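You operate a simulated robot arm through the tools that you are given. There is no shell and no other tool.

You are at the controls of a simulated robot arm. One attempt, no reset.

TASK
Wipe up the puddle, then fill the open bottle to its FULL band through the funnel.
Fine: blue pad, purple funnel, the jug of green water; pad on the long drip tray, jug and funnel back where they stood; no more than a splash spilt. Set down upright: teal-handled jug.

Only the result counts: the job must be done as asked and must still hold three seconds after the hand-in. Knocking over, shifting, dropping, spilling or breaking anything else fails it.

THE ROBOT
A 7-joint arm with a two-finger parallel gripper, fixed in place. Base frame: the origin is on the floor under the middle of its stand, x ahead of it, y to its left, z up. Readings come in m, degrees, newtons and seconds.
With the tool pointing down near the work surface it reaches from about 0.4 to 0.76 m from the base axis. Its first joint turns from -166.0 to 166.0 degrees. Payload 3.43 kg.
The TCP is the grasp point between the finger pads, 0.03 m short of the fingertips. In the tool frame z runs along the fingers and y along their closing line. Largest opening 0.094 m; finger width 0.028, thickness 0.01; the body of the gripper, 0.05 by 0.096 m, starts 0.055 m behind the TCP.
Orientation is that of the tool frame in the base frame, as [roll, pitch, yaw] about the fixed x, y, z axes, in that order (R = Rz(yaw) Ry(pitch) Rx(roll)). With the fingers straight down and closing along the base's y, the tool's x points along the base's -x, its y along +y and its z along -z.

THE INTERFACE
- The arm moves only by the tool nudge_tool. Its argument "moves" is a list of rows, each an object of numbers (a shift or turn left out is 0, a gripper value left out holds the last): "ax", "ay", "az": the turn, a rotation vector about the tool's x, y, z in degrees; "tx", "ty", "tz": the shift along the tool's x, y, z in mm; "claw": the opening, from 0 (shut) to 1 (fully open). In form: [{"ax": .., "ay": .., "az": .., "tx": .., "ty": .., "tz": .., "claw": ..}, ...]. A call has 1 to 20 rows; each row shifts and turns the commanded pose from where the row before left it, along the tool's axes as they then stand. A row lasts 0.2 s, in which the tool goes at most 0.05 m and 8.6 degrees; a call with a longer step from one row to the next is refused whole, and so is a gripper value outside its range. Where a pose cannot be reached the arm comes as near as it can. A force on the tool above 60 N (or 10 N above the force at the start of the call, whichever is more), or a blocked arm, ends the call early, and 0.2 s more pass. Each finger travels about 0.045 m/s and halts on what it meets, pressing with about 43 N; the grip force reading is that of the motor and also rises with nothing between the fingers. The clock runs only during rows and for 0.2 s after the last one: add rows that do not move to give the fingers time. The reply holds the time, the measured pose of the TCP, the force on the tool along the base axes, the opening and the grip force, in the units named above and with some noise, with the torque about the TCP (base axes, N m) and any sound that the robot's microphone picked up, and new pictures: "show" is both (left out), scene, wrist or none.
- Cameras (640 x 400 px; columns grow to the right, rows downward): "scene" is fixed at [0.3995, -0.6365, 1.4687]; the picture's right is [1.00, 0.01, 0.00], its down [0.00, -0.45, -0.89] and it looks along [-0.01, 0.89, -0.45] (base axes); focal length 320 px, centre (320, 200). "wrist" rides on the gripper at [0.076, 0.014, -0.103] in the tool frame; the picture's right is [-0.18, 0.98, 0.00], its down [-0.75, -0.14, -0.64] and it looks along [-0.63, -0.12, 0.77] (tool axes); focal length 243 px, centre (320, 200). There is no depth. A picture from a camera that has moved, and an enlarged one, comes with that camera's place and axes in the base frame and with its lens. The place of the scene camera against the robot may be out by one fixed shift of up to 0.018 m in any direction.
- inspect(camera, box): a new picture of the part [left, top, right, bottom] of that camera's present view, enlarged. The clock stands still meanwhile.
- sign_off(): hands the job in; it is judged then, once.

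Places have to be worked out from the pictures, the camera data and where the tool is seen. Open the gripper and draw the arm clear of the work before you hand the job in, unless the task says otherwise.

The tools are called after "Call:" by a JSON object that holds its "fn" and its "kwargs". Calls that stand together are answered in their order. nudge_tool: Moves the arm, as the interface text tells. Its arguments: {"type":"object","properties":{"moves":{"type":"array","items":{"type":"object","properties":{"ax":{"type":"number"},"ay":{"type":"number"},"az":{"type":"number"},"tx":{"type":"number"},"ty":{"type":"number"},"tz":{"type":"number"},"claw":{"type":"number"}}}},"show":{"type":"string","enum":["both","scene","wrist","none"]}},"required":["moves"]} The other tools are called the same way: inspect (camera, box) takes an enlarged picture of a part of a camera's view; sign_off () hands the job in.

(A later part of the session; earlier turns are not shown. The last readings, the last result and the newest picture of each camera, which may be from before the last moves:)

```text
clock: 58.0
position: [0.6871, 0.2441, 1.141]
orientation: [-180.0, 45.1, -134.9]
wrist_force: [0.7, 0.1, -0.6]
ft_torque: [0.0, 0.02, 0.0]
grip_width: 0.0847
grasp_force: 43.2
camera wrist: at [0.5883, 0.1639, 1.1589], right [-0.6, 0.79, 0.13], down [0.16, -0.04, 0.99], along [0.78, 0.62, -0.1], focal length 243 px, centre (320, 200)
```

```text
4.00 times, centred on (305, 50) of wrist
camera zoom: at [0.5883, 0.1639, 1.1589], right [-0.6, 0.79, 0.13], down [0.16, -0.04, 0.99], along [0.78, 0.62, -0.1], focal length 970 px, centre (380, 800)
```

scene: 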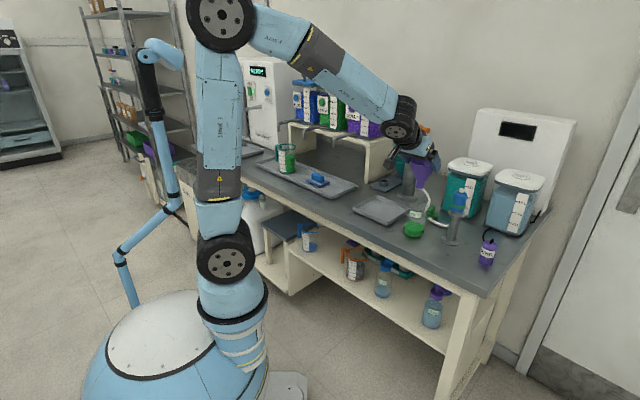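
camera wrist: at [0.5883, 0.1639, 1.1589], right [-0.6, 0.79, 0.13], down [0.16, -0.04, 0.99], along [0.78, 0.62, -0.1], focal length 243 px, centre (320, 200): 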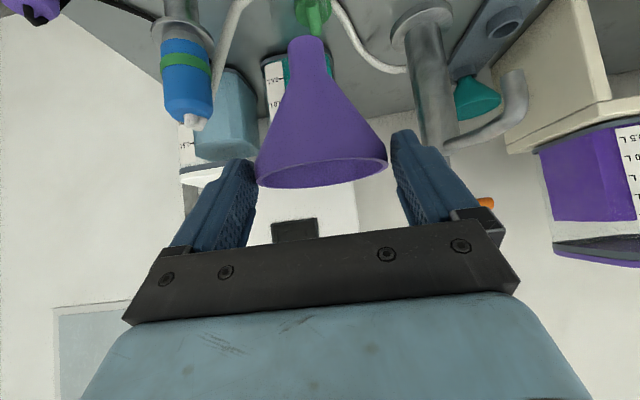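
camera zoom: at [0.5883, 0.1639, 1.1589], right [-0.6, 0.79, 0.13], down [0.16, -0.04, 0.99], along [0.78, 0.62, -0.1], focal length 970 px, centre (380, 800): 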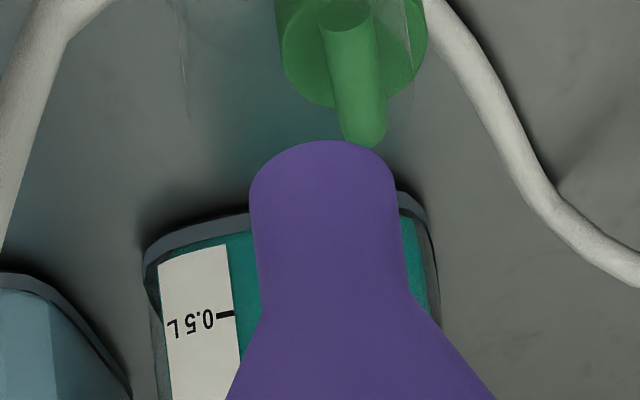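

In the scene view the stem sits on the bottle's axis line to ~1–2 mm; the wrist view says ~1.5 mm more to the right. I make that correction and lower 18 mm to the neck.

Call:
{"fn": "nudge_tool", "kwargs": {"moves": [{"ty": -1.5}, {"tx": 3.2, "tz": 3.2}, {"tx": 3.2, "tz": 3.2}, {"tx": 3.2, "tz": 3.2}, {"tx": 3.2, "tz": 3.2}, {"tz": 0}], "show": "both"}}

Call:
{"fn": "inspect", "kwargs": {"camera": "scene", "box": [390, 165, 440, 245]}}

Call:
{"fn": "inspect", "kwargs": {"camera": "wrist", "box": [230, 0, 380, 100]}}

```text
clock: 59.4
position: [0.6866, 0.2409, 1.1234]
orientation: [-179.9, 45.0, -135.0]
wrist_force: [0.9, -1.3, -0.6]
ft_torque: [-0.04, -0.02, -0.02]
grip_width: 0.0846
grasp_force: 43.2
camera wrist: at [0.5889, 0.1617, 1.1412], right [-0.6, 0.79, 0.13], down [0.16, -0.04, 0.99], along [0.78, 0.62, -0.1], focal length 243 px, centre (320, 200)
```

scene: 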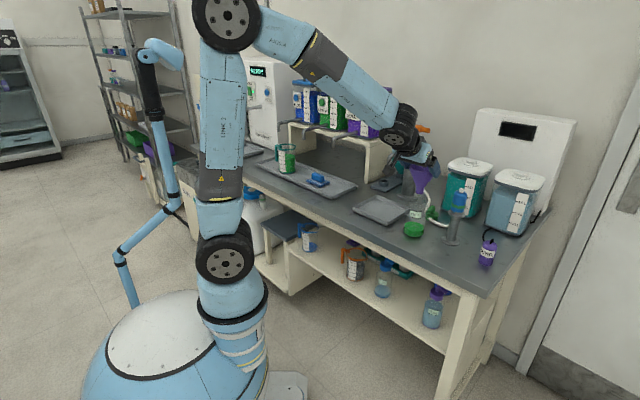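
wrist: 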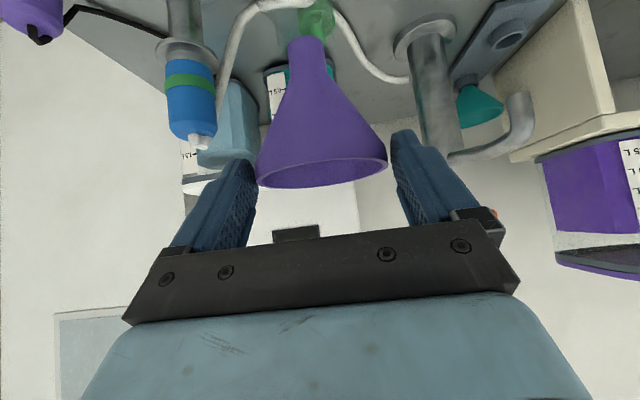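

```text
5.00 times, centred on (415, 205) of scene
camera zoom: at [0.3995, -0.6365, 1.4687], right [1.0, 0.01, 0.0], down [0.0, -0.45, -0.89], along [-0.01, 0.89, -0.45], focal length 1602 px, centre (-155, 175)
```

zoom: 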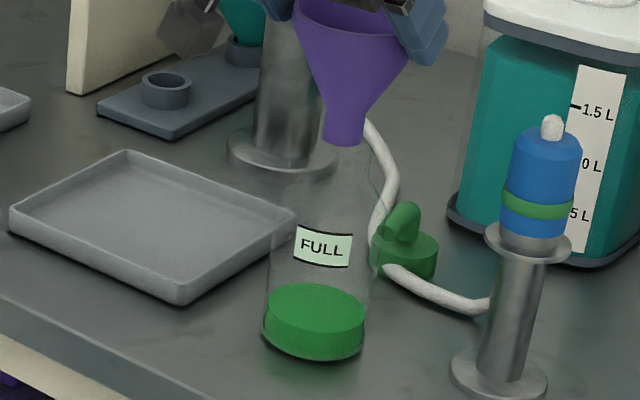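

```text
4.00 times, centred on (305, 50) of wrist
camera zoom: at [0.5889, 0.1617, 1.1412], right [-0.6, 0.79, 0.13], down [0.16, -0.04, 0.99], along [0.78, 0.62, -0.1], focal length 970 px, centre (380, 800)
```

zoom: 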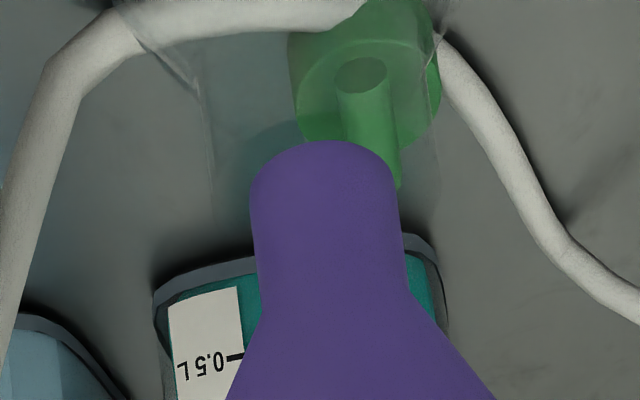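

Stem and neck line up in both views (neck top ≈1.034). I ease back 1.5 mm and go down in small steps, watching the force.

Call:
{"fn": "nudge_tool", "kwargs": {"moves": [{"tx": 1.06, "tz": -1.06}, {"tx": 1.4, "tz": 1.4}, {"tx": 1.4, "tz": 1.4}, {"tz": 0}], "show": "none"}}

Call:
{"fn": "nudge_tool", "kwargs": {"moves": [{"tx": 1.4, "tz": 1.4}, {"tx": 1.4, "tz": 1.4}, {"tz": 0}], "show": "both"}}

Call:
{"fn": "inspect", "kwargs": {"camera": "scene", "box": [390, 165, 440, 245]}}

Call:
{"fn": "inspect", "kwargs": {"camera": "wrist", "box": [230, 0, 380, 100]}}

```text
clock: 60.4
position: [0.6878, 0.2394, 1.1185]
orientation: [180.0, 44.9, -135.0]
wrist_force: [-0.1, -0.2, -1.1]
ft_torque: [-0.01, 0.01, 0.02]
grip_width: 0.0848
grasp_force: 42.8
```

```text
clock: 61.2
position: [0.6877, 0.2413, 1.1138]
orientation: [180.0, 45.0, -135.1]
wrist_force: [-0.5, -0.1, 0.4]
ft_torque: [-0.01, 0.04, 0.0]
grip_width: 0.0846
grasp_force: 43.0
camera wrist: at [0.5887, 0.1605, 1.1332], right [-0.6, 0.79, 0.13], down [0.16, -0.04, 0.99], along [0.78, 0.62, -0.1], focal length 243 px, centre (320, 200)
```

scene: 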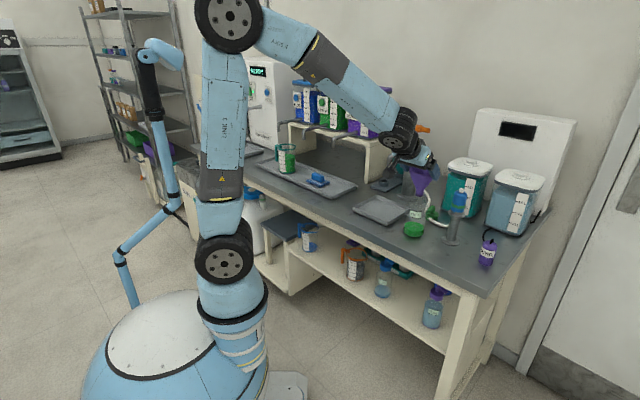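
wrist: 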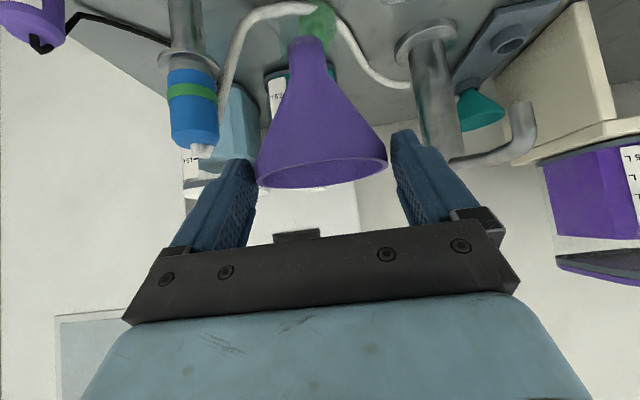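

```text
5.00 times, centred on (415, 205) of scene
camera zoom: at [0.3995, -0.6365, 1.4687], right [1.0, 0.01, 0.0], down [0.0, -0.45, -0.89], along [-0.01, 0.89, -0.45], focal length 1602 px, centre (-155, 175)
```

zoom: 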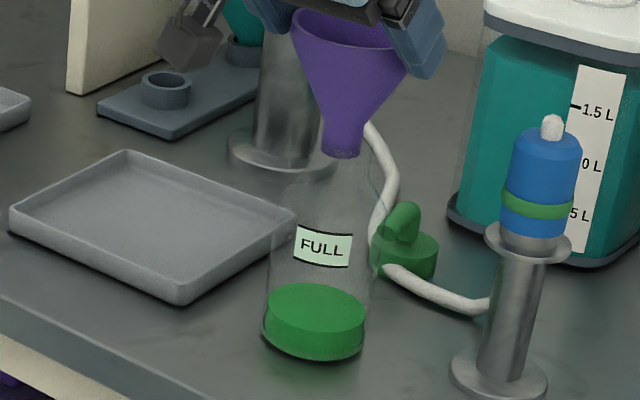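

```text
4.00 times, centred on (305, 50) of wrist
camera zoom: at [0.5887, 0.1605, 1.1332], right [-0.6, 0.79, 0.13], down [0.16, -0.04, 0.99], along [0.78, 0.62, -0.1], focal length 970 px, centre (380, 800)
```

zoom: 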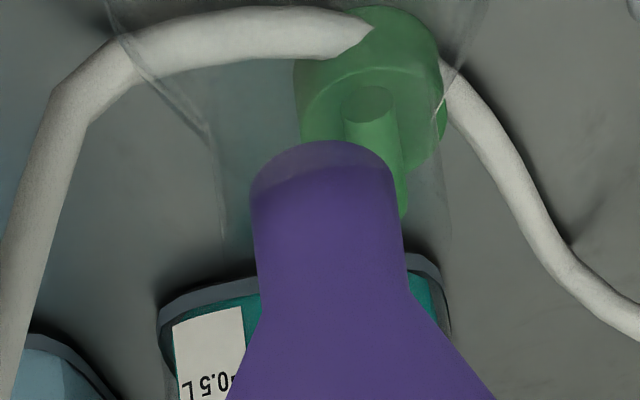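

The stem tip now shows through the glass, so it is inside the neck with no contact force. I keep lowering in stages.

Call:
{"fn": "nudge_tool", "kwargs": {"moves": [{"tx": 1.4, "tz": 1.4}, {"tx": 1.4, "tz": 1.4}, {"tx": 1.4, "tz": 1.4}, {"tz": 0}], "show": "none"}}

Call:
{"fn": "nudge_tool", "kwargs": {"moves": [{"tx": 1.4, "tz": 1.4}, {"tx": 1.4, "tz": 1.4}, {"tz": 0}], "show": "none"}}

Call:
{"fn": "nudge_tool", "kwargs": {"moves": [{"tx": 1.4, "tz": 1.4}, {"tz": 0}], "show": "both"}}

Call:
{"fn": "inspect", "kwargs": {"camera": "wrist", "box": [230, 0, 380, 100]}}

Call:
{"fn": "inspect", "kwargs": {"camera": "scene", "box": [390, 165, 440, 245]}}

```text
clock: 62.2
position: [0.6881, 0.2413, 1.1084]
orientation: [-180.0, 44.9, -135.0]
wrist_force: [-0.3, -0.2, -0.2]
ft_torque: [0.01, 0.0, 0.01]
grip_width: 0.0848
grasp_force: 43.4
```

```text
clock: 63.0
position: [0.6865, 0.2397, 1.1052]
orientation: [-179.9, 45.0, -135.1]
wrist_force: [0.5, 0.7, -0.1]
ft_torque: [0.01, 0.0, 0.01]
grip_width: 0.0844
grasp_force: 43.3
```

```text
clock: 63.6
position: [0.6875, 0.2405, 1.1049]
orientation: [179.9, 45.0, -135.0]
wrist_force: [0.2, 0.6, -0.2]
ft_torque: [-0.01, 0.02, 0.01]
grip_width: 0.0846
grasp_force: 43.5
camera wrist: at [0.5884, 0.1605, 1.1215], right [-0.6, 0.79, 0.13], down [0.16, -0.04, 0.99], along [0.78, 0.62, -0.1], focal length 243 px, centre (320, 200)
```

scene: 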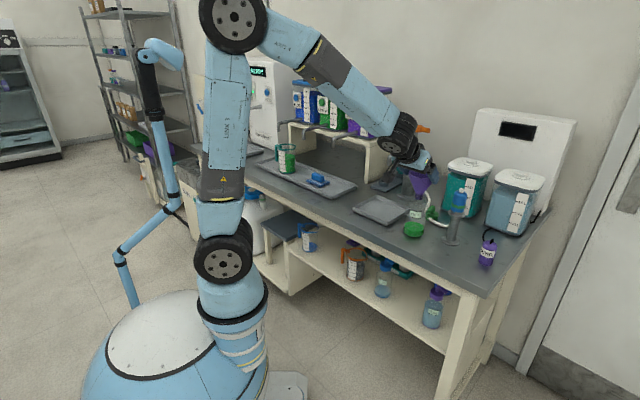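
wrist: 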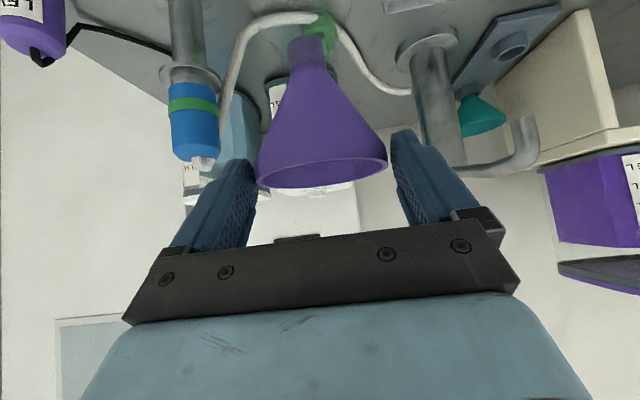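

```text
4.00 times, centred on (305, 50) of wrist
camera zoom: at [0.5884, 0.1605, 1.1215], right [-0.6, 0.79, 0.13], down [0.16, -0.04, 0.99], along [0.78, 0.62, -0.1], focal length 970 px, centre (380, 800)
```

zoom: 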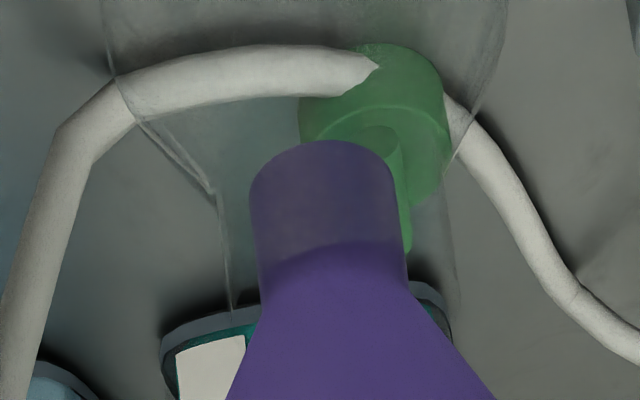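

```text
5.00 times, centred on (415, 205) of scene
camera zoom: at [0.3995, -0.6365, 1.4687], right [1.0, 0.01, 0.0], down [0.0, -0.45, -0.89], along [-0.01, 0.89, -0.45], focal length 1602 px, centre (-155, 175)
```

zoom: 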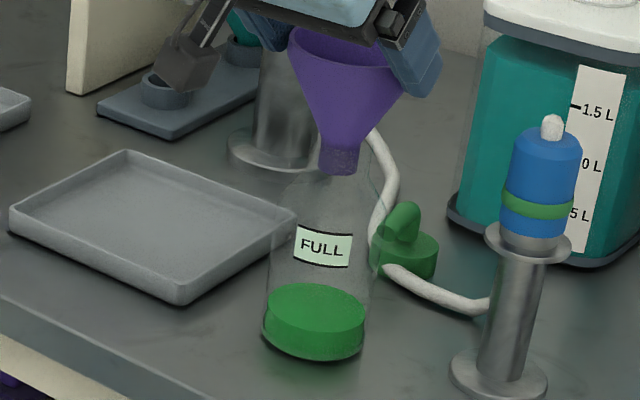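

Stem well inside the neck, cone about 9 mm from seating. I lower further with force checks.

Call:
{"fn": "nudge_tool", "kwargs": {"moves": [{"tx": 1.4, "tz": 1.4}, {"tx": 1.4, "tz": 1.4}, {"tx": 1.1, "tz": 1.1}, {"tz": 0}], "show": "none"}}

Call:
{"fn": "nudge_tool", "kwargs": {"moves": [{"tx": 1.1, "tz": 1.1}, {"tz": 0}], "show": "none"}}

```text
clock: 64.6
position: [0.6868, 0.2401, 1.1001]
orientation: [-179.8, 45.2, -134.9]
wrist_force: [0.3, 1.3, 38.0]
ft_torque: [0.32, -0.38, 0.0]
grip_width: 0.0847
grasp_force: 43.0
```

```text
clock: 65.2
position: [0.6861, 0.2396, 1.0976]
orientation: [-179.9, 45.2, -134.9]
wrist_force: [2.6, 5.8, 38.6]
ft_torque: [0.68, -0.57, 0.05]
grip_width: 0.0848
grasp_force: 42.6
```

Force jumped to 38 N: the cone is seated (and probably slid slightly in the fingers). I check the pictures before anything else.

Call:
{"fn": "inspect", "kwargs": {"camera": "wrist", "box": [200, 0, 440, 200]}}

Call:
{"fn": "inspect", "kwargs": {"camera": "scene", "box": [390, 155, 440, 245]}}

```text
2.00 times, centred on (320, 100) of wrist
camera zoom: at [0.588, 0.1605, 1.1152], right [-0.6, 0.79, 0.13], down [0.15, -0.04, 0.99], along [0.78, 0.62, -0.09], focal length 485 px, centre (320, 400)
```

zoom: 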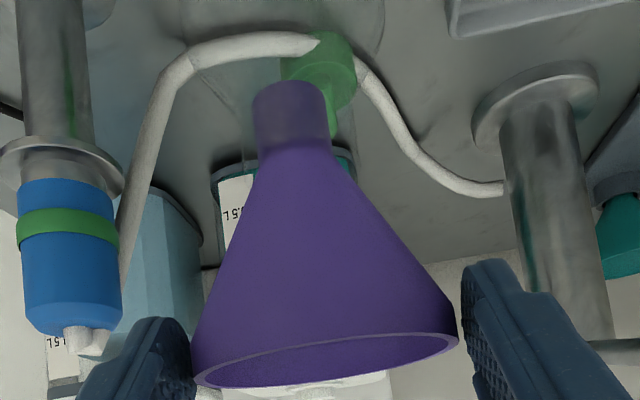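

```text
4.44 times, centred on (415, 200) of scene
camera zoom: at [0.3995, -0.6365, 1.4687], right [1.0, 0.01, 0.0], down [0.0, -0.45, -0.89], along [-0.01, 0.89, -0.45], focal length 1424 px, centre (-102, 200)
```

zoom: 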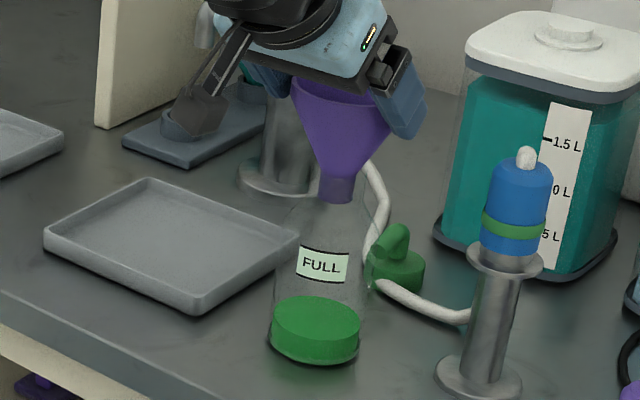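

The funnel's cone is seated in the neck and the bottle hasn't moved. I unload ~1.2 mm, then open the gripper.

Call:
{"fn": "nudge_tool", "kwargs": {"moves": [{"tx": -0.85, "tz": -0.85}, {"tz": 0}], "show": "none"}}

```text
clock: 65.8
position: [0.6854, 0.2399, 1.0975]
orientation: [180.0, 45.1, -135.0]
wrist_force: [2.1, 4.1, 30.0]
ft_torque: [0.54, -0.61, 0.03]
grip_width: 0.0846
grasp_force: 43.2
```

Call:
{"fn": "nudge_tool", "kwargs": {"moves": [{"tx": -1.2, "tz": -1.2}, {"tz": 0}], "show": "none"}}

```text
clock: 66.4
position: [0.687, 0.239, 1.0975]
orientation: [180.0, 44.9, -135.0]
wrist_force: [1.5, 1.9, 8.8]
ft_torque: [0.2, -0.31, -0.03]
grip_width: 0.0846
grasp_force: 43.6
```

Only ~9 N of seating load left. I open the gripper now.

Call:
{"fn": "nudge_tool", "kwargs": {"moves": [{"claw": 0.93}, {"claw": 0.97}, {"claw": 1}, {"claw": 1}, {"claw": 1}], "show": "both"}}

Call:
{"fn": "inspect", "kwargs": {"camera": "wrist", "box": [200, 0, 440, 200]}}

Call:
{"fn": "inspect", "kwargs": {"camera": "scene", "box": [390, 155, 440, 245]}}

```text
clock: 67.6
position: [0.6871, 0.2397, 1.0988]
orientation: [180.0, 45.0, -134.9]
wrist_force: [-0.4, -0.1, 0.3]
ft_torque: [0.0, -0.03, 0.03]
grip_width: 0.0937
grasp_force: 0.0
camera wrist: at [0.5884, 0.1599, 1.1168], right [-0.6, 0.79, 0.13], down [0.16, -0.04, 0.99], along [0.78, 0.62, -0.1], focal length 243 px, centre (320, 200)
```

scene: 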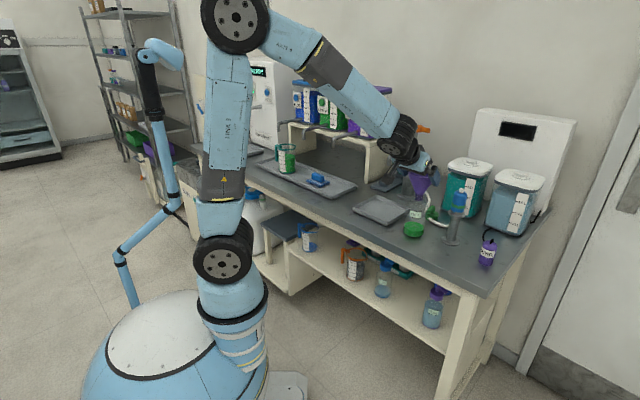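
wrist: 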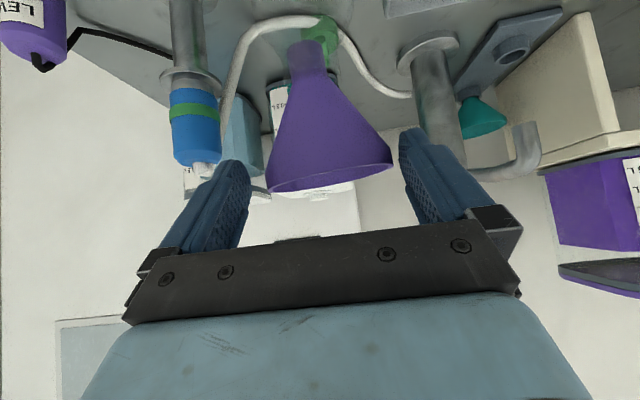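

```text
2.00 times, centred on (320, 100) of wrist
camera zoom: at [0.5884, 0.1599, 1.1168], right [-0.6, 0.79, 0.13], down [0.16, -0.04, 0.99], along [0.78, 0.62, -0.1], focal length 485 px, centre (320, 400)
```

zoom: 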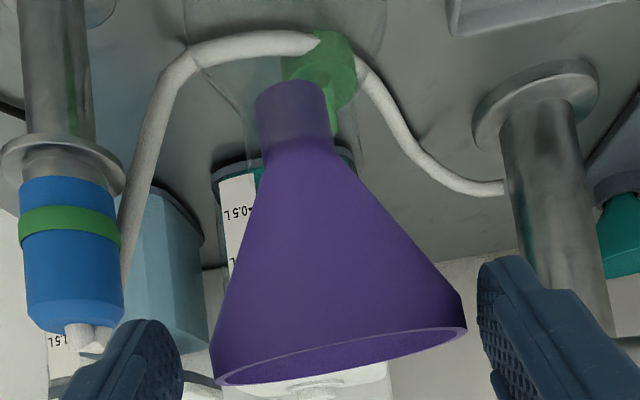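

```text
4.44 times, centred on (415, 200) of scene
camera zoom: at [0.3995, -0.6365, 1.4687], right [1.0, 0.01, 0.0], down [0.0, -0.45, -0.89], along [-0.01, 0.89, -0.45], focal length 1424 px, centre (-102, 200)
```

zoom: 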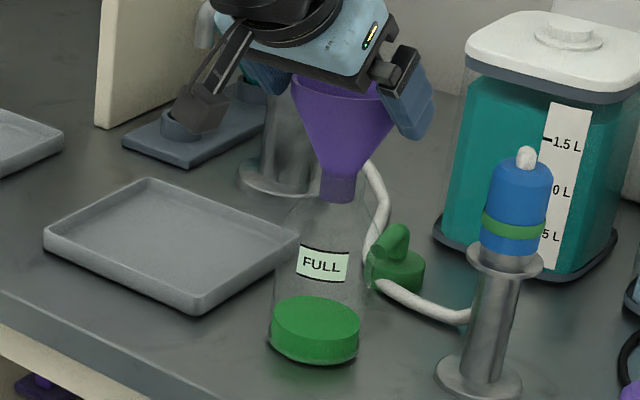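

Funnel is standing in the neck with a slight lean to the left. I centre the gripper around it (3 mm left) and withdraw along the tool axis.

Call:
{"fn": "nudge_tool", "kwargs": {"moves": [{"ty": 1.5}, {"ty": 1.5}, {"tz": -5}, {"tz": -10}, {"tz": -15}, {"tz": -20}, {"tz": -20}, {"tz": -20}, {"tz": -20}, {"tz": 0}], "show": "both"}}

Call:
{"fn": "inspect", "kwargs": {"camera": "scene", "box": [390, 155, 440, 245]}}

Call:
{"fn": "inspect", "kwargs": {"camera": "wrist", "box": [220, 0, 420, 200]}}

```text
clock: 69.8
position: [0.6299, 0.1883, 1.177]
orientation: [180.0, 45.0, -134.9]
wrist_force: [-0.5, -1.5, 0.5]
ft_torque: [0.01, 0.01, 0.01]
grip_width: 0.0943
grasp_force: 0.1
camera wrist: at [0.5311, 0.1087, 1.1957], right [-0.6, 0.79, 0.13], down [0.16, -0.04, 0.99], along [0.78, 0.62, -0.1], focal length 243 px, centre (320, 200)
```

scene: 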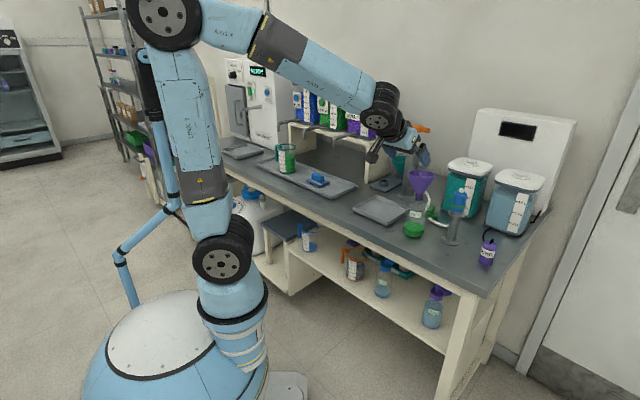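
wrist: 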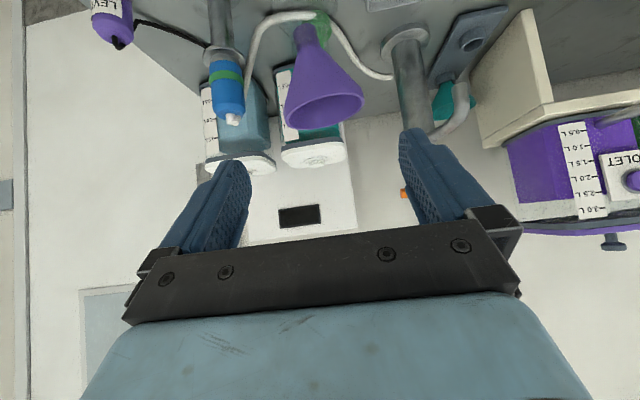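

```text
4.44 times, centred on (415, 200) of scene
camera zoom: at [0.3995, -0.6365, 1.4687], right [1.0, 0.01, 0.0], down [0.0, -0.45, -0.89], along [-0.01, 0.89, -0.45], focal length 1424 px, centre (-102, 200)
```

zoom: 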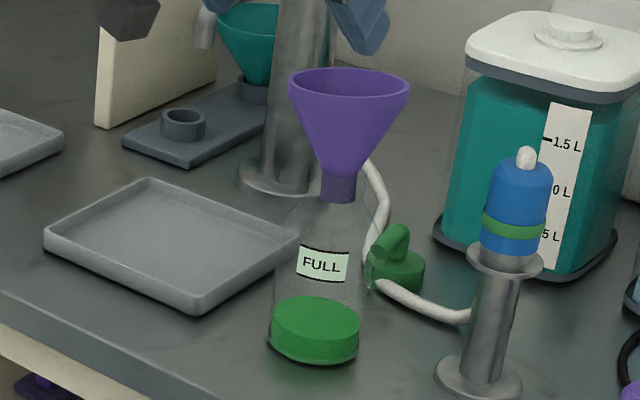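

```text
2.00 times, centred on (320, 100) of wrist
camera zoom: at [0.5311, 0.1087, 1.1957], right [-0.6, 0.79, 0.13], down [0.16, -0.04, 0.99], along [0.78, 0.62, -0.1], focal length 485 px, centre (320, 400)
```

zoom: 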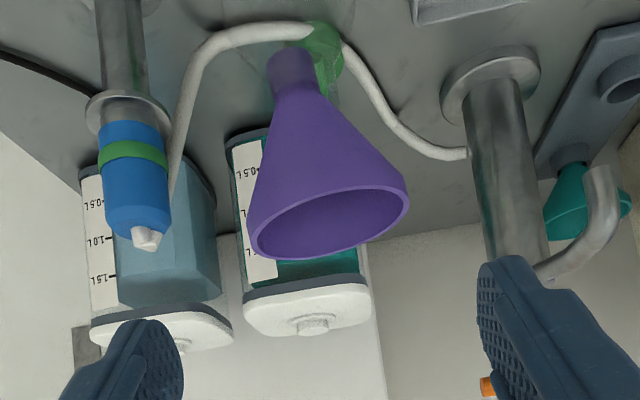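

Funnel rim centre now ≈(u 0.309, n 0.675, z 1.088). I pull back and travel left along the bench front to look at the jug.

Call:
{"fn": "nudge_tool", "kwargs": {"moves": [{"tx": 14, "tz": -14}, {"tx": 20, "tz": -20}, {"tx": 8, "tz": -8, "ty": 20}, {"ty": 40}, {"ty": 42}, {"ty": 42}, {"ty": 42}, {"ty": 42}, {"ty": 42}, {"ty": 42}, {"ty": 42}, {"ty": 42}, {"ty": 42}, {"ty": 42}, {"ty": 42}, {"ty": 42}, {"ty": 42}, {"ty": 42}, {"ty": 25}, {"ty": 0}], "show": "both"}}

```text
clock: 73.6
position: [0.2689, 0.5525, 1.24]
orientation: [167.0, 43.6, -155.2]
wrist_force: [-0.5, 1.1, 0.1]
ft_torque: [-0.04, -0.03, -0.02]
grip_width: 0.0941
grasp_force: 0.1
stopped in row 19: the arm was blocked; the commanded pose is now the measured one
camera wrist: at [0.1588, 0.4906, 1.2634], right [-0.42, 0.86, 0.29], down [0.24, -0.2, 0.95], along [0.88, 0.47, -0.13], focal length 243 px, centre (320, 200)
```

scene: 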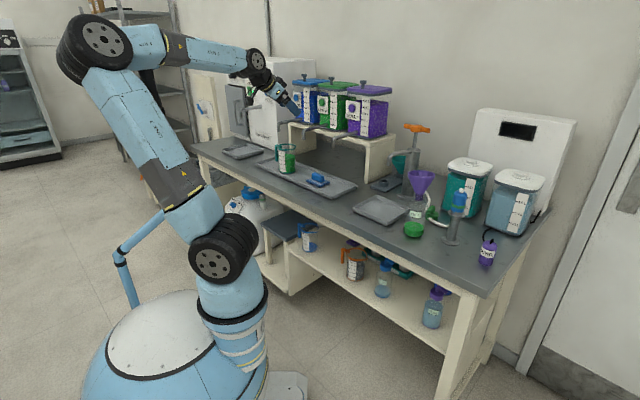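
wrist: 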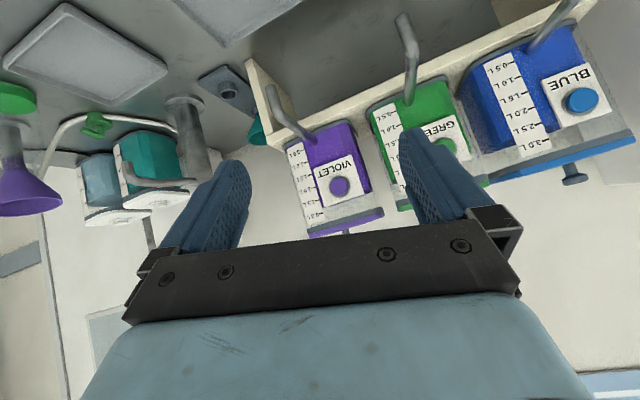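

The arm was blocked by a joint limit with the tool held at that yaw; TCP is at (0.27, 0.55, 1.24) in free space. I'll turn the tool to point radially toward the jug (yaw ≈ -106°, tilt 45°) to get back to a neutral wrist.

Call:
{"fn": "nudge_tool", "kwargs": {"moves": [{"ax": -4.35, "ay": 0.53, "az": -6.96}, {"ax": -4.35, "ay": 0.53, "az": -6.96}, {"ax": -4.35, "ay": 0.53, "az": -6.96}, {"ax": -4.35, "ay": 0.53, "az": -6.96}, {"ax": -4.35, "ay": 0.53, "az": -6.96}, {"az": 0}], "show": "both"}}

```text
clock: 75.0
position: [0.2627, 0.5542, 1.2409]
orientation: [-179.4, 44.9, -105.2]
wrist_force: [-0.6, 0.2, 0.3]
ft_torque: [0.01, 0.01, -0.01]
grip_width: 0.0939
grasp_force: 0.0
camera wrist: at [0.2153, 0.4359, 1.2591], right [-0.91, 0.39, 0.12], down [0.15, 0.04, 0.99], along [0.38, 0.92, -0.1], focal length 243 px, centre (320, 200)
```

scene: 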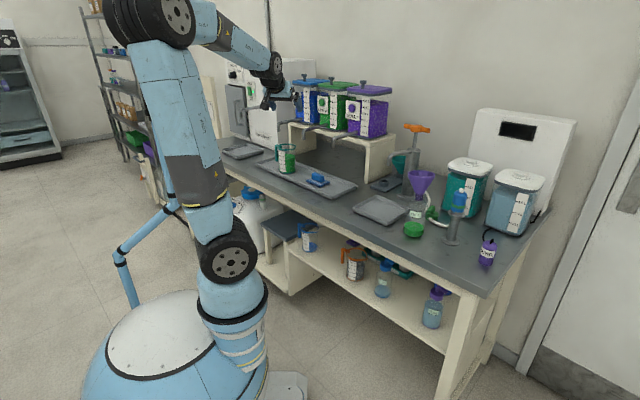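
wrist: 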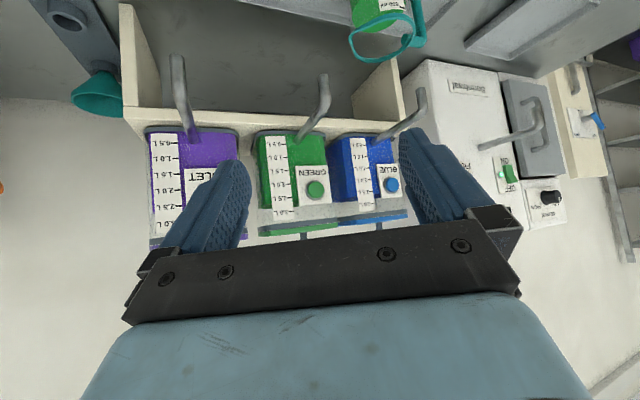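

The wrist is back to a neutral radial pose and the jug's rim is visible. I lower and shift left to look at the jug front-on.

Call:
{"fn": "nudge_tool", "kwargs": {"moves": [{"ty": 11.5, "tx": 15, "tz": 15}, {"ty": 11.5, "tx": 15, "tz": 15}, {"ty": 11.5, "tx": 15, "tz": 15}, {"ty": 11.5, "tx": 15, "tz": 15}, {"ty": 11.5, "tx": 15, "tz": 15}, {"ty": 11.5, "tx": 15, "tz": 15}, {"ty": 11.5, "tx": 15, "tz": 15}, {"ty": 11.5, "tx": 15, "tz": 15}, {"tx": 14, "tz": 14}, {"tz": 0}], "show": "both"}}

Call:
{"fn": "inspect", "kwargs": {"camera": "wrist", "box": [220, 0, 460, 230]}}

Call:
{"fn": "inspect", "kwargs": {"camera": "scene", "box": [240, 120, 340, 200]}}

```text
clock: 77.2
position: [0.1742, 0.5774, 1.0528]
orientation: [-179.5, 44.9, -105.3]
wrist_force: [0.2, 0.1, 0.5]
ft_torque: [0.0, 0.0, 0.0]
grip_width: 0.094
grasp_force: 0.1
camera wrist: at [0.1279, 0.4597, 1.0698], right [-0.91, 0.39, 0.12], down [0.15, 0.04, 0.99], along [0.38, 0.92, -0.1], focal length 243 px, centre (320, 200)
```

scene: 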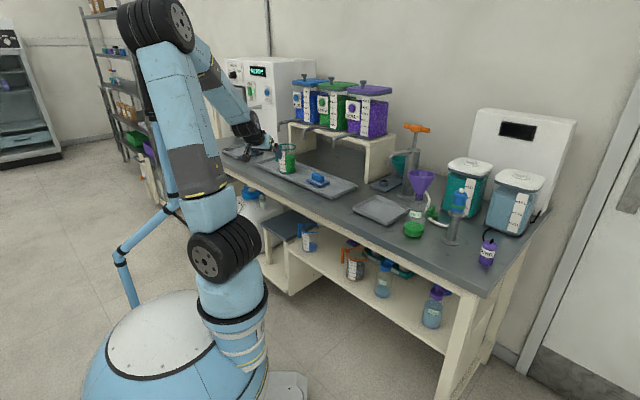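
wrist: 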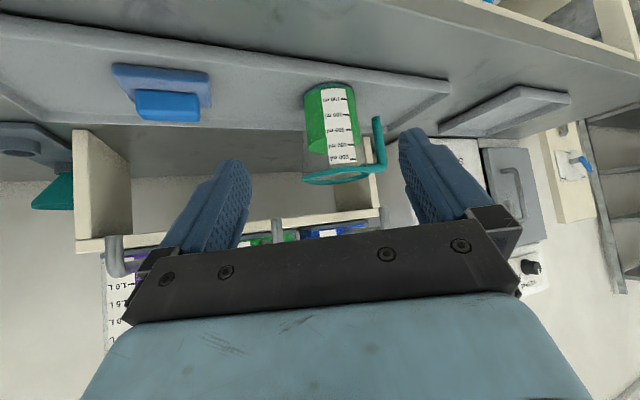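

```text
1.74 times, centred on (340, 115) of wrist
camera zoom: at [0.1279, 0.4597, 1.0698], right [-0.91, 0.39, 0.12], down [0.15, 0.04, 0.99], along [0.38, 0.92, -0.1], focal length 422 px, centre (285, 348)
```

zoom: 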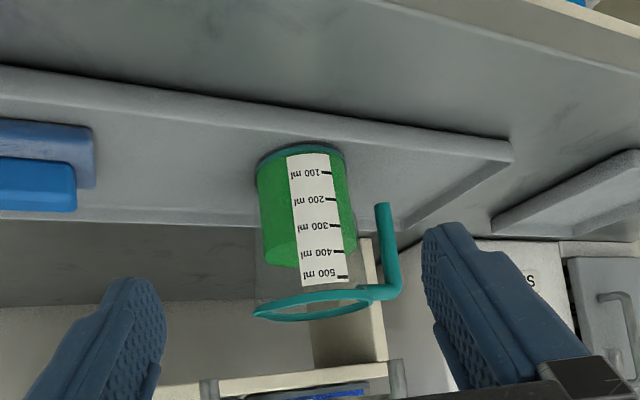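

```text
5.00 times, centred on (290, 160) of scene
camera zoom: at [0.3995, -0.6365, 1.4687], right [1.0, 0.01, 0.0], down [0.0, -0.45, -0.89], along [-0.01, 0.89, -0.45], focal length 1602 px, centre (470, 400)
```

zoom: 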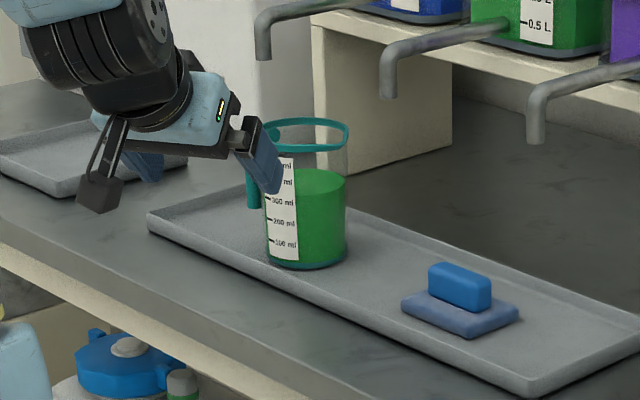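

The jug stands at about (0.222, 0.779), Ø≈75 mm, rim z≈1.005, ~370 ml of liquid, lip pointing right and an L-shaped handle hanging on the left. I need the exact handle direction, so I raise up and look from above.

Call:
{"fn": "nudge_tool", "kwargs": {"moves": [{"tx": -21, "tz": -21}, {"tx": -21, "tz": -21}, {"tx": -21, "tz": -21}, {"tx": -21, "tz": -21}, {"tx": -21, "tz": -21, "ay": 5}, {"ay": 8}, {"ay": 8}, {"ay": 8}, {"ay": 8}, {"ay": 8}, {"ay": 0}], "show": "wrist"}}

Call:
{"fn": "inspect", "kwargs": {"camera": "wrist", "box": [240, 60, 440, 230]}}

```text
clock: 79.6
position: [0.181, 0.5758, 1.2063]
orientation: [179.3, 0.3, -105.7]
wrist_force: [0.0, 0.6, 0.2]
ft_torque: [0.04, -0.02, 0.02]
grip_width: 0.0942
grasp_force: 0.2
camera wrist: at [0.1474, 0.5056, 1.3087], right [-0.9, 0.45, 0.01], down [0.35, 0.68, 0.64], along [0.28, 0.58, -0.76], focal length 243 px, centre (320, 200)
```

wrist: 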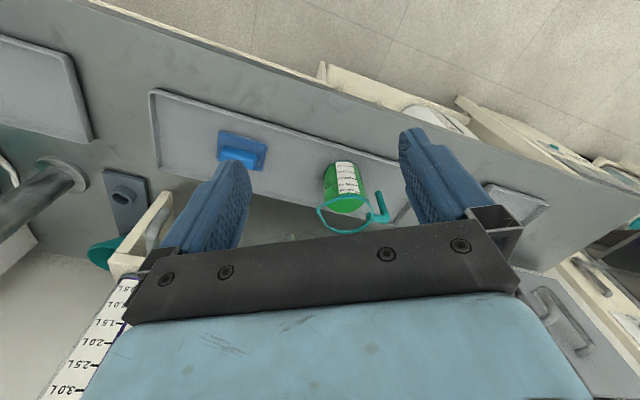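

```text
2.35 times, centred on (340, 145) of wrist
camera zoom: at [0.1474, 0.5056, 1.3087], right [-0.9, 0.45, 0.01], down [0.35, 0.68, 0.64], along [0.28, 0.58, -0.76], focal length 571 px, centre (273, 329)
```

zoom: 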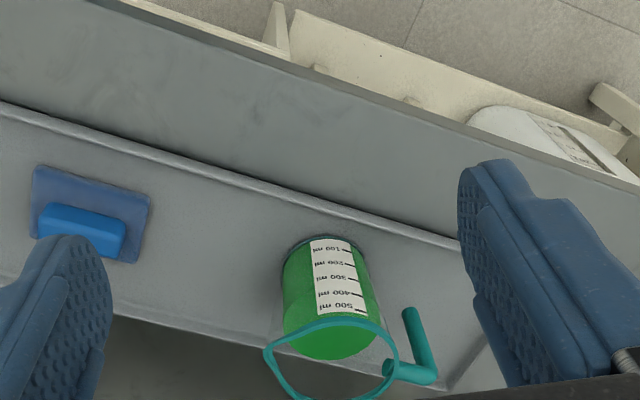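

From above, the handle points left/back (azimuth ≈143°) with a ~26 mm gap to the body, and the lip is opposite. A 45° grip across the body from the front will fit the left finger inside that gap. I tilt back to 45° and go to a pre-grasp pose in front of the jug.

Call:
{"fn": "nudge_tool", "kwargs": {"moves": [{"ay": -7.5, "claw": 0.94}, {"ay": -7.5}, {"ay": -7.5}, {"ay": -7.5}, {"ay": -7.5}, {"ay": -7.5}, {"tx": 7, "ty": 1.5, "tz": 30}, {"tx": 7, "ty": 1.5, "tz": 30}, {"tx": 7, "ty": 1.5, "tz": 30}, {"tx": 7, "ty": 1.5, "tz": 30}, {"tx": 7, "ty": 2, "tz": 30}, {"tx": 7, "ty": 2, "tz": 30}, {"tz": 0}], "show": "both"}}

Call:
{"fn": "inspect", "kwargs": {"camera": "wrist", "box": [200, 20, 480, 240]}}

Call:
{"fn": "inspect", "kwargs": {"camera": "scene", "box": [240, 110, 340, 190]}}

```text
clock: 82.4
position: [0.1929, 0.6743, 1.0419]
orientation: [-179.5, 44.9, -105.4]
wrist_force: [0.3, 0.6, -0.3]
ft_torque: [-0.01, 0.0, -0.05]
grip_width: 0.0884
grasp_force: 0.0
camera wrist: at [0.1456, 0.5571, 1.0606], right [-0.91, 0.39, 0.12], down [0.15, 0.04, 0.99], along [0.38, 0.92, -0.1], focal length 243 px, centre (320, 200)
```

scene: 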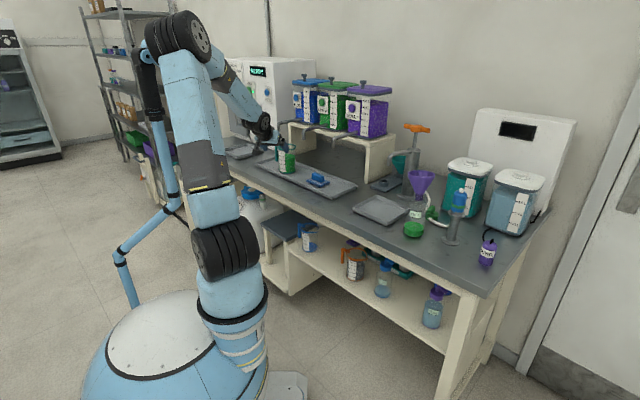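
wrist: 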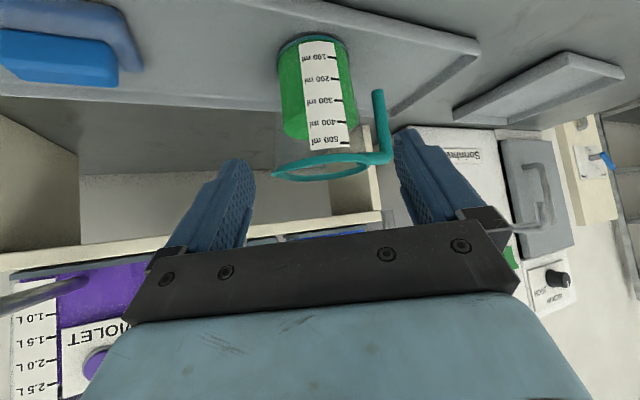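

```text
1.82 times, centred on (340, 130) of wrist
camera zoom: at [0.1456, 0.5571, 1.0606], right [-0.91, 0.39, 0.12], down [0.15, 0.04, 0.99], along [0.38, 0.92, -0.1], focal length 441 px, centre (284, 327)
```

zoom: 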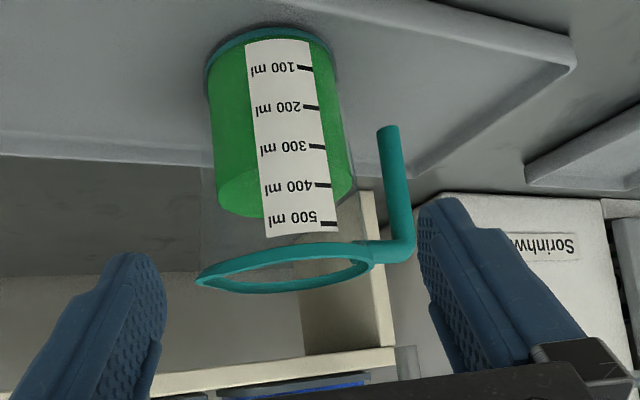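

```text
5.00 times, centred on (290, 150) of scene
camera zoom: at [0.3995, -0.6365, 1.4687], right [1.0, 0.01, 0.0], down [0.0, -0.45, -0.89], along [-0.01, 0.89, -0.45], focal length 1602 px, centre (470, 450)
```

zoom: 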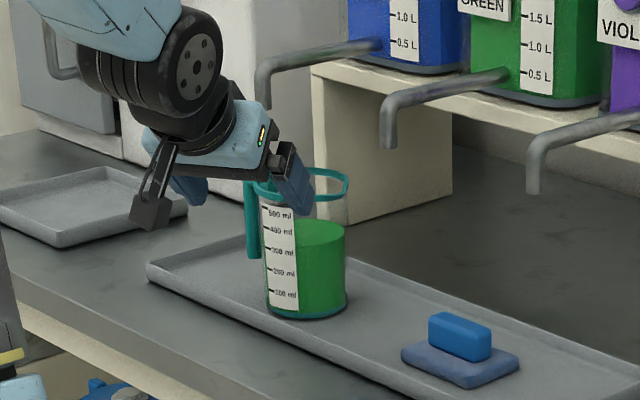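

Jug axis refined to (r≈0.009, f≈0.809 in the tool's radial frame); the finger strip passes in front of the rim and under the lip/handle. I advance 100 mm along the tool axis.

Call:
{"fn": "nudge_tool", "kwargs": {"moves": [{"tz": 15, "ty": -1}, {"tz": 20, "ty": -1}, {"tz": 20}, {"tz": 20}, {"tz": 15}, {"tz": 10}, {"tz": 0}], "show": "both"}}

Call:
{"fn": "inspect", "kwargs": {"camera": "wrist", "box": [200, 0, 480, 240]}}

Call:
{"fn": "inspect", "kwargs": {"camera": "scene", "box": [240, 110, 340, 190]}}

```text
clock: 83.9
position: [0.3275, 0.7192, 1.0304]
orientation: [174.1, 48.1, -119.2]
wrist_force: [0.7, 0.1, -0.4]
ft_torque: [-0.02, -0.01, -0.03]
grip_width: 0.0882
grasp_force: 0.0
out of reach, approached as far as the arm can: row 3
stopped in row 7: the arm was blocked; the commanded pose is now the measured one
camera wrist: at [0.2634, 0.6086, 1.0418], right [-0.83, 0.52, 0.2], down [0.2, -0.07, 0.98], along [0.52, 0.85, -0.05], focal length 243 px, centre (320, 200)
```

scene: 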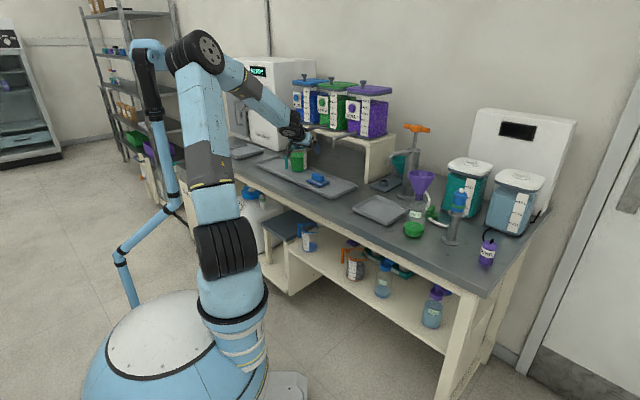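
wrist: 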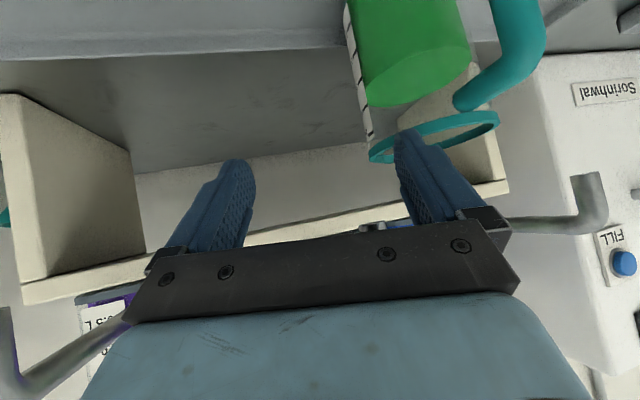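

```text
1.67 times, centred on (340, 120) of wrist
camera zoom: at [0.2634, 0.6086, 1.0418], right [-0.83, 0.52, 0.2], down [0.2, -0.07, 0.98], along [0.52, 0.85, -0.05], focal length 404 px, centre (287, 333)
```

zoom: 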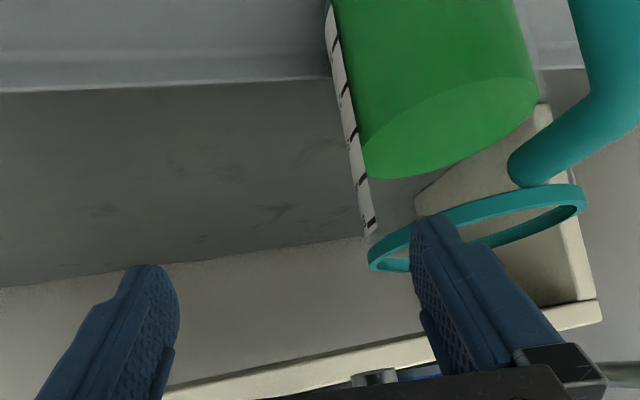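

```text
5.00 times, centred on (290, 150) of scene
camera zoom: at [0.3995, -0.6365, 1.4687], right [1.0, 0.01, 0.0], down [0.0, -0.45, -0.89], along [-0.01, 0.89, -0.45], focal length 1602 px, centre (470, 450)
```

zoom: 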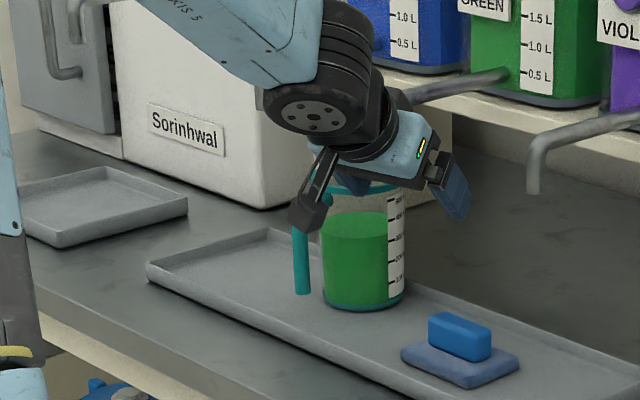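

The arm ran into a joint limit, wandered, and nudged the jug back on its tray to about (0.28, 0.82); it is still upright and nothing spilt. I back straight out along the tool axis first.

Call:
{"fn": "nudge_tool", "kwargs": {"moves": [{"tz": -8}, {"tz": -15}, {"tz": -20}, {"tz": -20}, {"tz": -20}, {"tz": -20}, {"tz": 0}], "show": "both"}}

Call:
{"fn": "inspect", "kwargs": {"camera": "scene", "box": [240, 110, 340, 190]}}

```text
clock: 84.6
position: [0.4091, 0.6685, 1.0627]
orientation: [170.6, 48.1, -128.9]
wrist_force: [-48.5, 36.5, -24.0]
ft_torque: [-0.03, -0.86, -1.26]
grip_width: 0.0559
grasp_force: 0.0
stopped in row 3: the force on the tool passed its limit at 80 N (the readings are from after the stop); the commanded pose is now the measured one
camera wrist: at [0.3311, 0.567, 1.076], right [-0.75, 0.61, 0.24], down [0.22, -0.12, 0.97], along [0.62, 0.78, -0.05], focal length 243 px, centre (320, 200)
```

scene: 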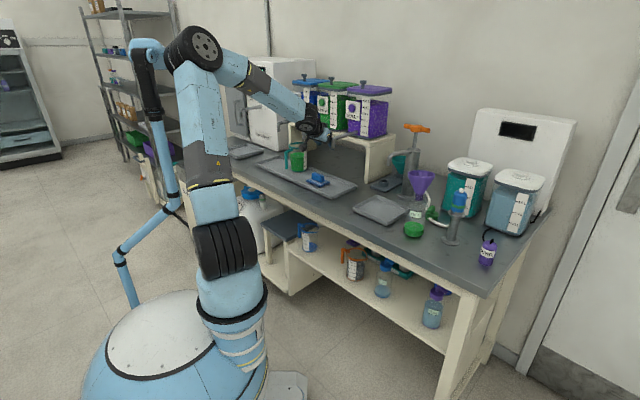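
wrist: 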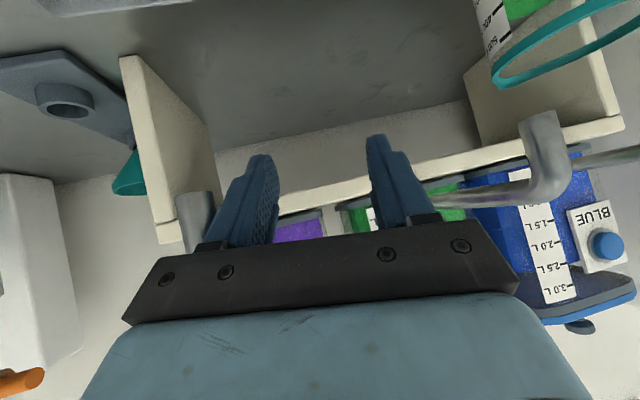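

```text
5.00 times, centred on (290, 150) of scene
camera zoom: at [0.3995, -0.6365, 1.4687], right [1.0, 0.01, 0.0], down [0.0, -0.45, -0.89], along [-0.01, 0.89, -0.45], focal length 1602 px, centre (470, 450)
```

zoom: 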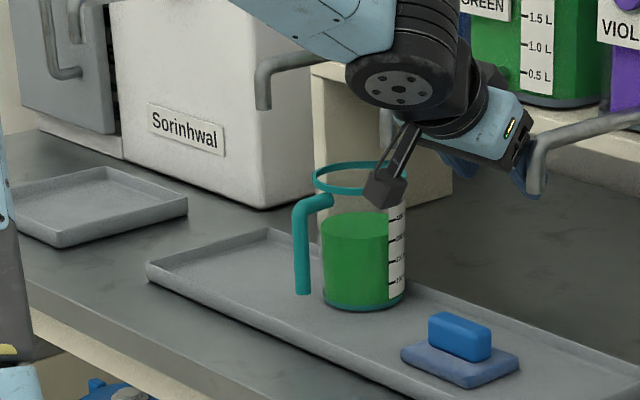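

The tool drifted right during the retreat and is pressing on the violet tank's spout. I move a small step away (tool +y, i.e. left) and check the response.

Call:
{"fn": "nudge_tool", "kwargs": {"moves": [{"ty": 5}, {"tz": 0}], "show": "both"}}

```text
clock: 84.9
position: [0.407, 0.6688, 1.0677]
orientation: [169.1, 48.1, -129.9]
wrist_force: [-45.7, 35.2, -21.9]
ft_torque: [0.08, -0.63, -1.19]
grip_width: 0.0575
grasp_force: 0.0
stopped in row 1: the force on the tool passed its limit at 78 N (the readings are from after the stop); the commanded pose is now the measured one
camera wrist: at [0.3305, 0.5669, 1.0804], right [-0.75, 0.61, 0.26], down [0.23, -0.12, 0.96], along [0.62, 0.78, -0.05], focal length 243 px, centre (320, 200)
```

scene: 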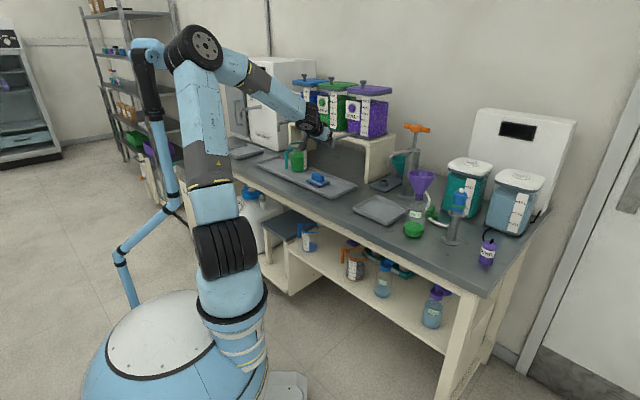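
wrist: 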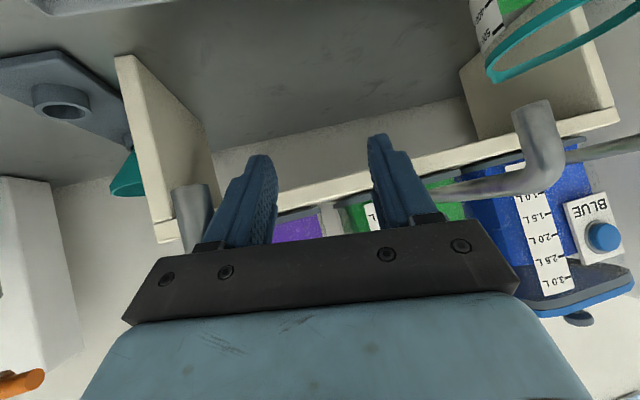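

The right finger is wedged against the spout by its own opening force. I close the fingers part-way with no arm motion to relieve the contact.

Call:
{"fn": "nudge_tool", "kwargs": {"moves": [{"claw": 0.5}, {"claw": 0.4}, {"claw": 0.3}, {"claw": 0.3}], "show": "both"}}

Call:
{"fn": "inspect", "kwargs": {"camera": "scene", "box": [290, 80, 400, 170]}}

```text
clock: 85.9
position: [0.4157, 0.6621, 1.0712]
orientation: [169.4, 48.3, -130.5]
wrist_force: [0.5, 0.3, 0.1]
ft_torque: [0.0, -0.01, 0.01]
grip_width: 0.0281
grasp_force: 0.1
camera wrist: at [0.3373, 0.5624, 1.0819], right [-0.74, 0.62, 0.26], down [0.23, -0.13, 0.96], along [0.63, 0.78, -0.04], focal length 243 px, centre (320, 200)
```

scene: 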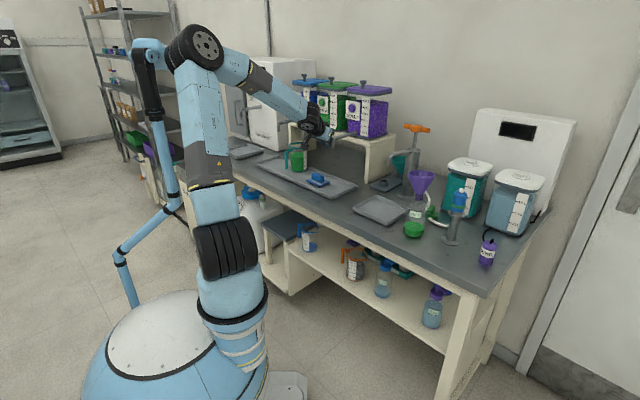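
wrist: 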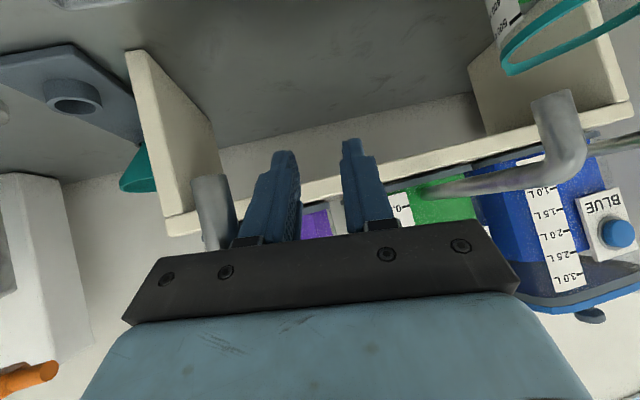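

```text
4.44 times, centred on (345, 125) of scene
camera zoom: at [0.3995, -0.6365, 1.4687], right [1.0, 0.01, 0.0], down [0.0, -0.45, -0.89], along [-0.01, 0.89, -0.45], focal length 1424 px, centre (209, 533)
```

zoom: 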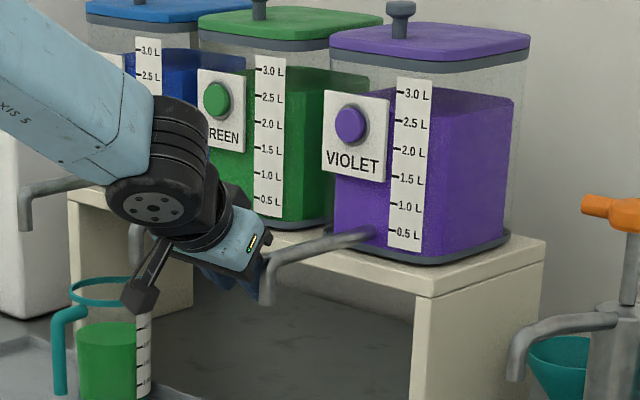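

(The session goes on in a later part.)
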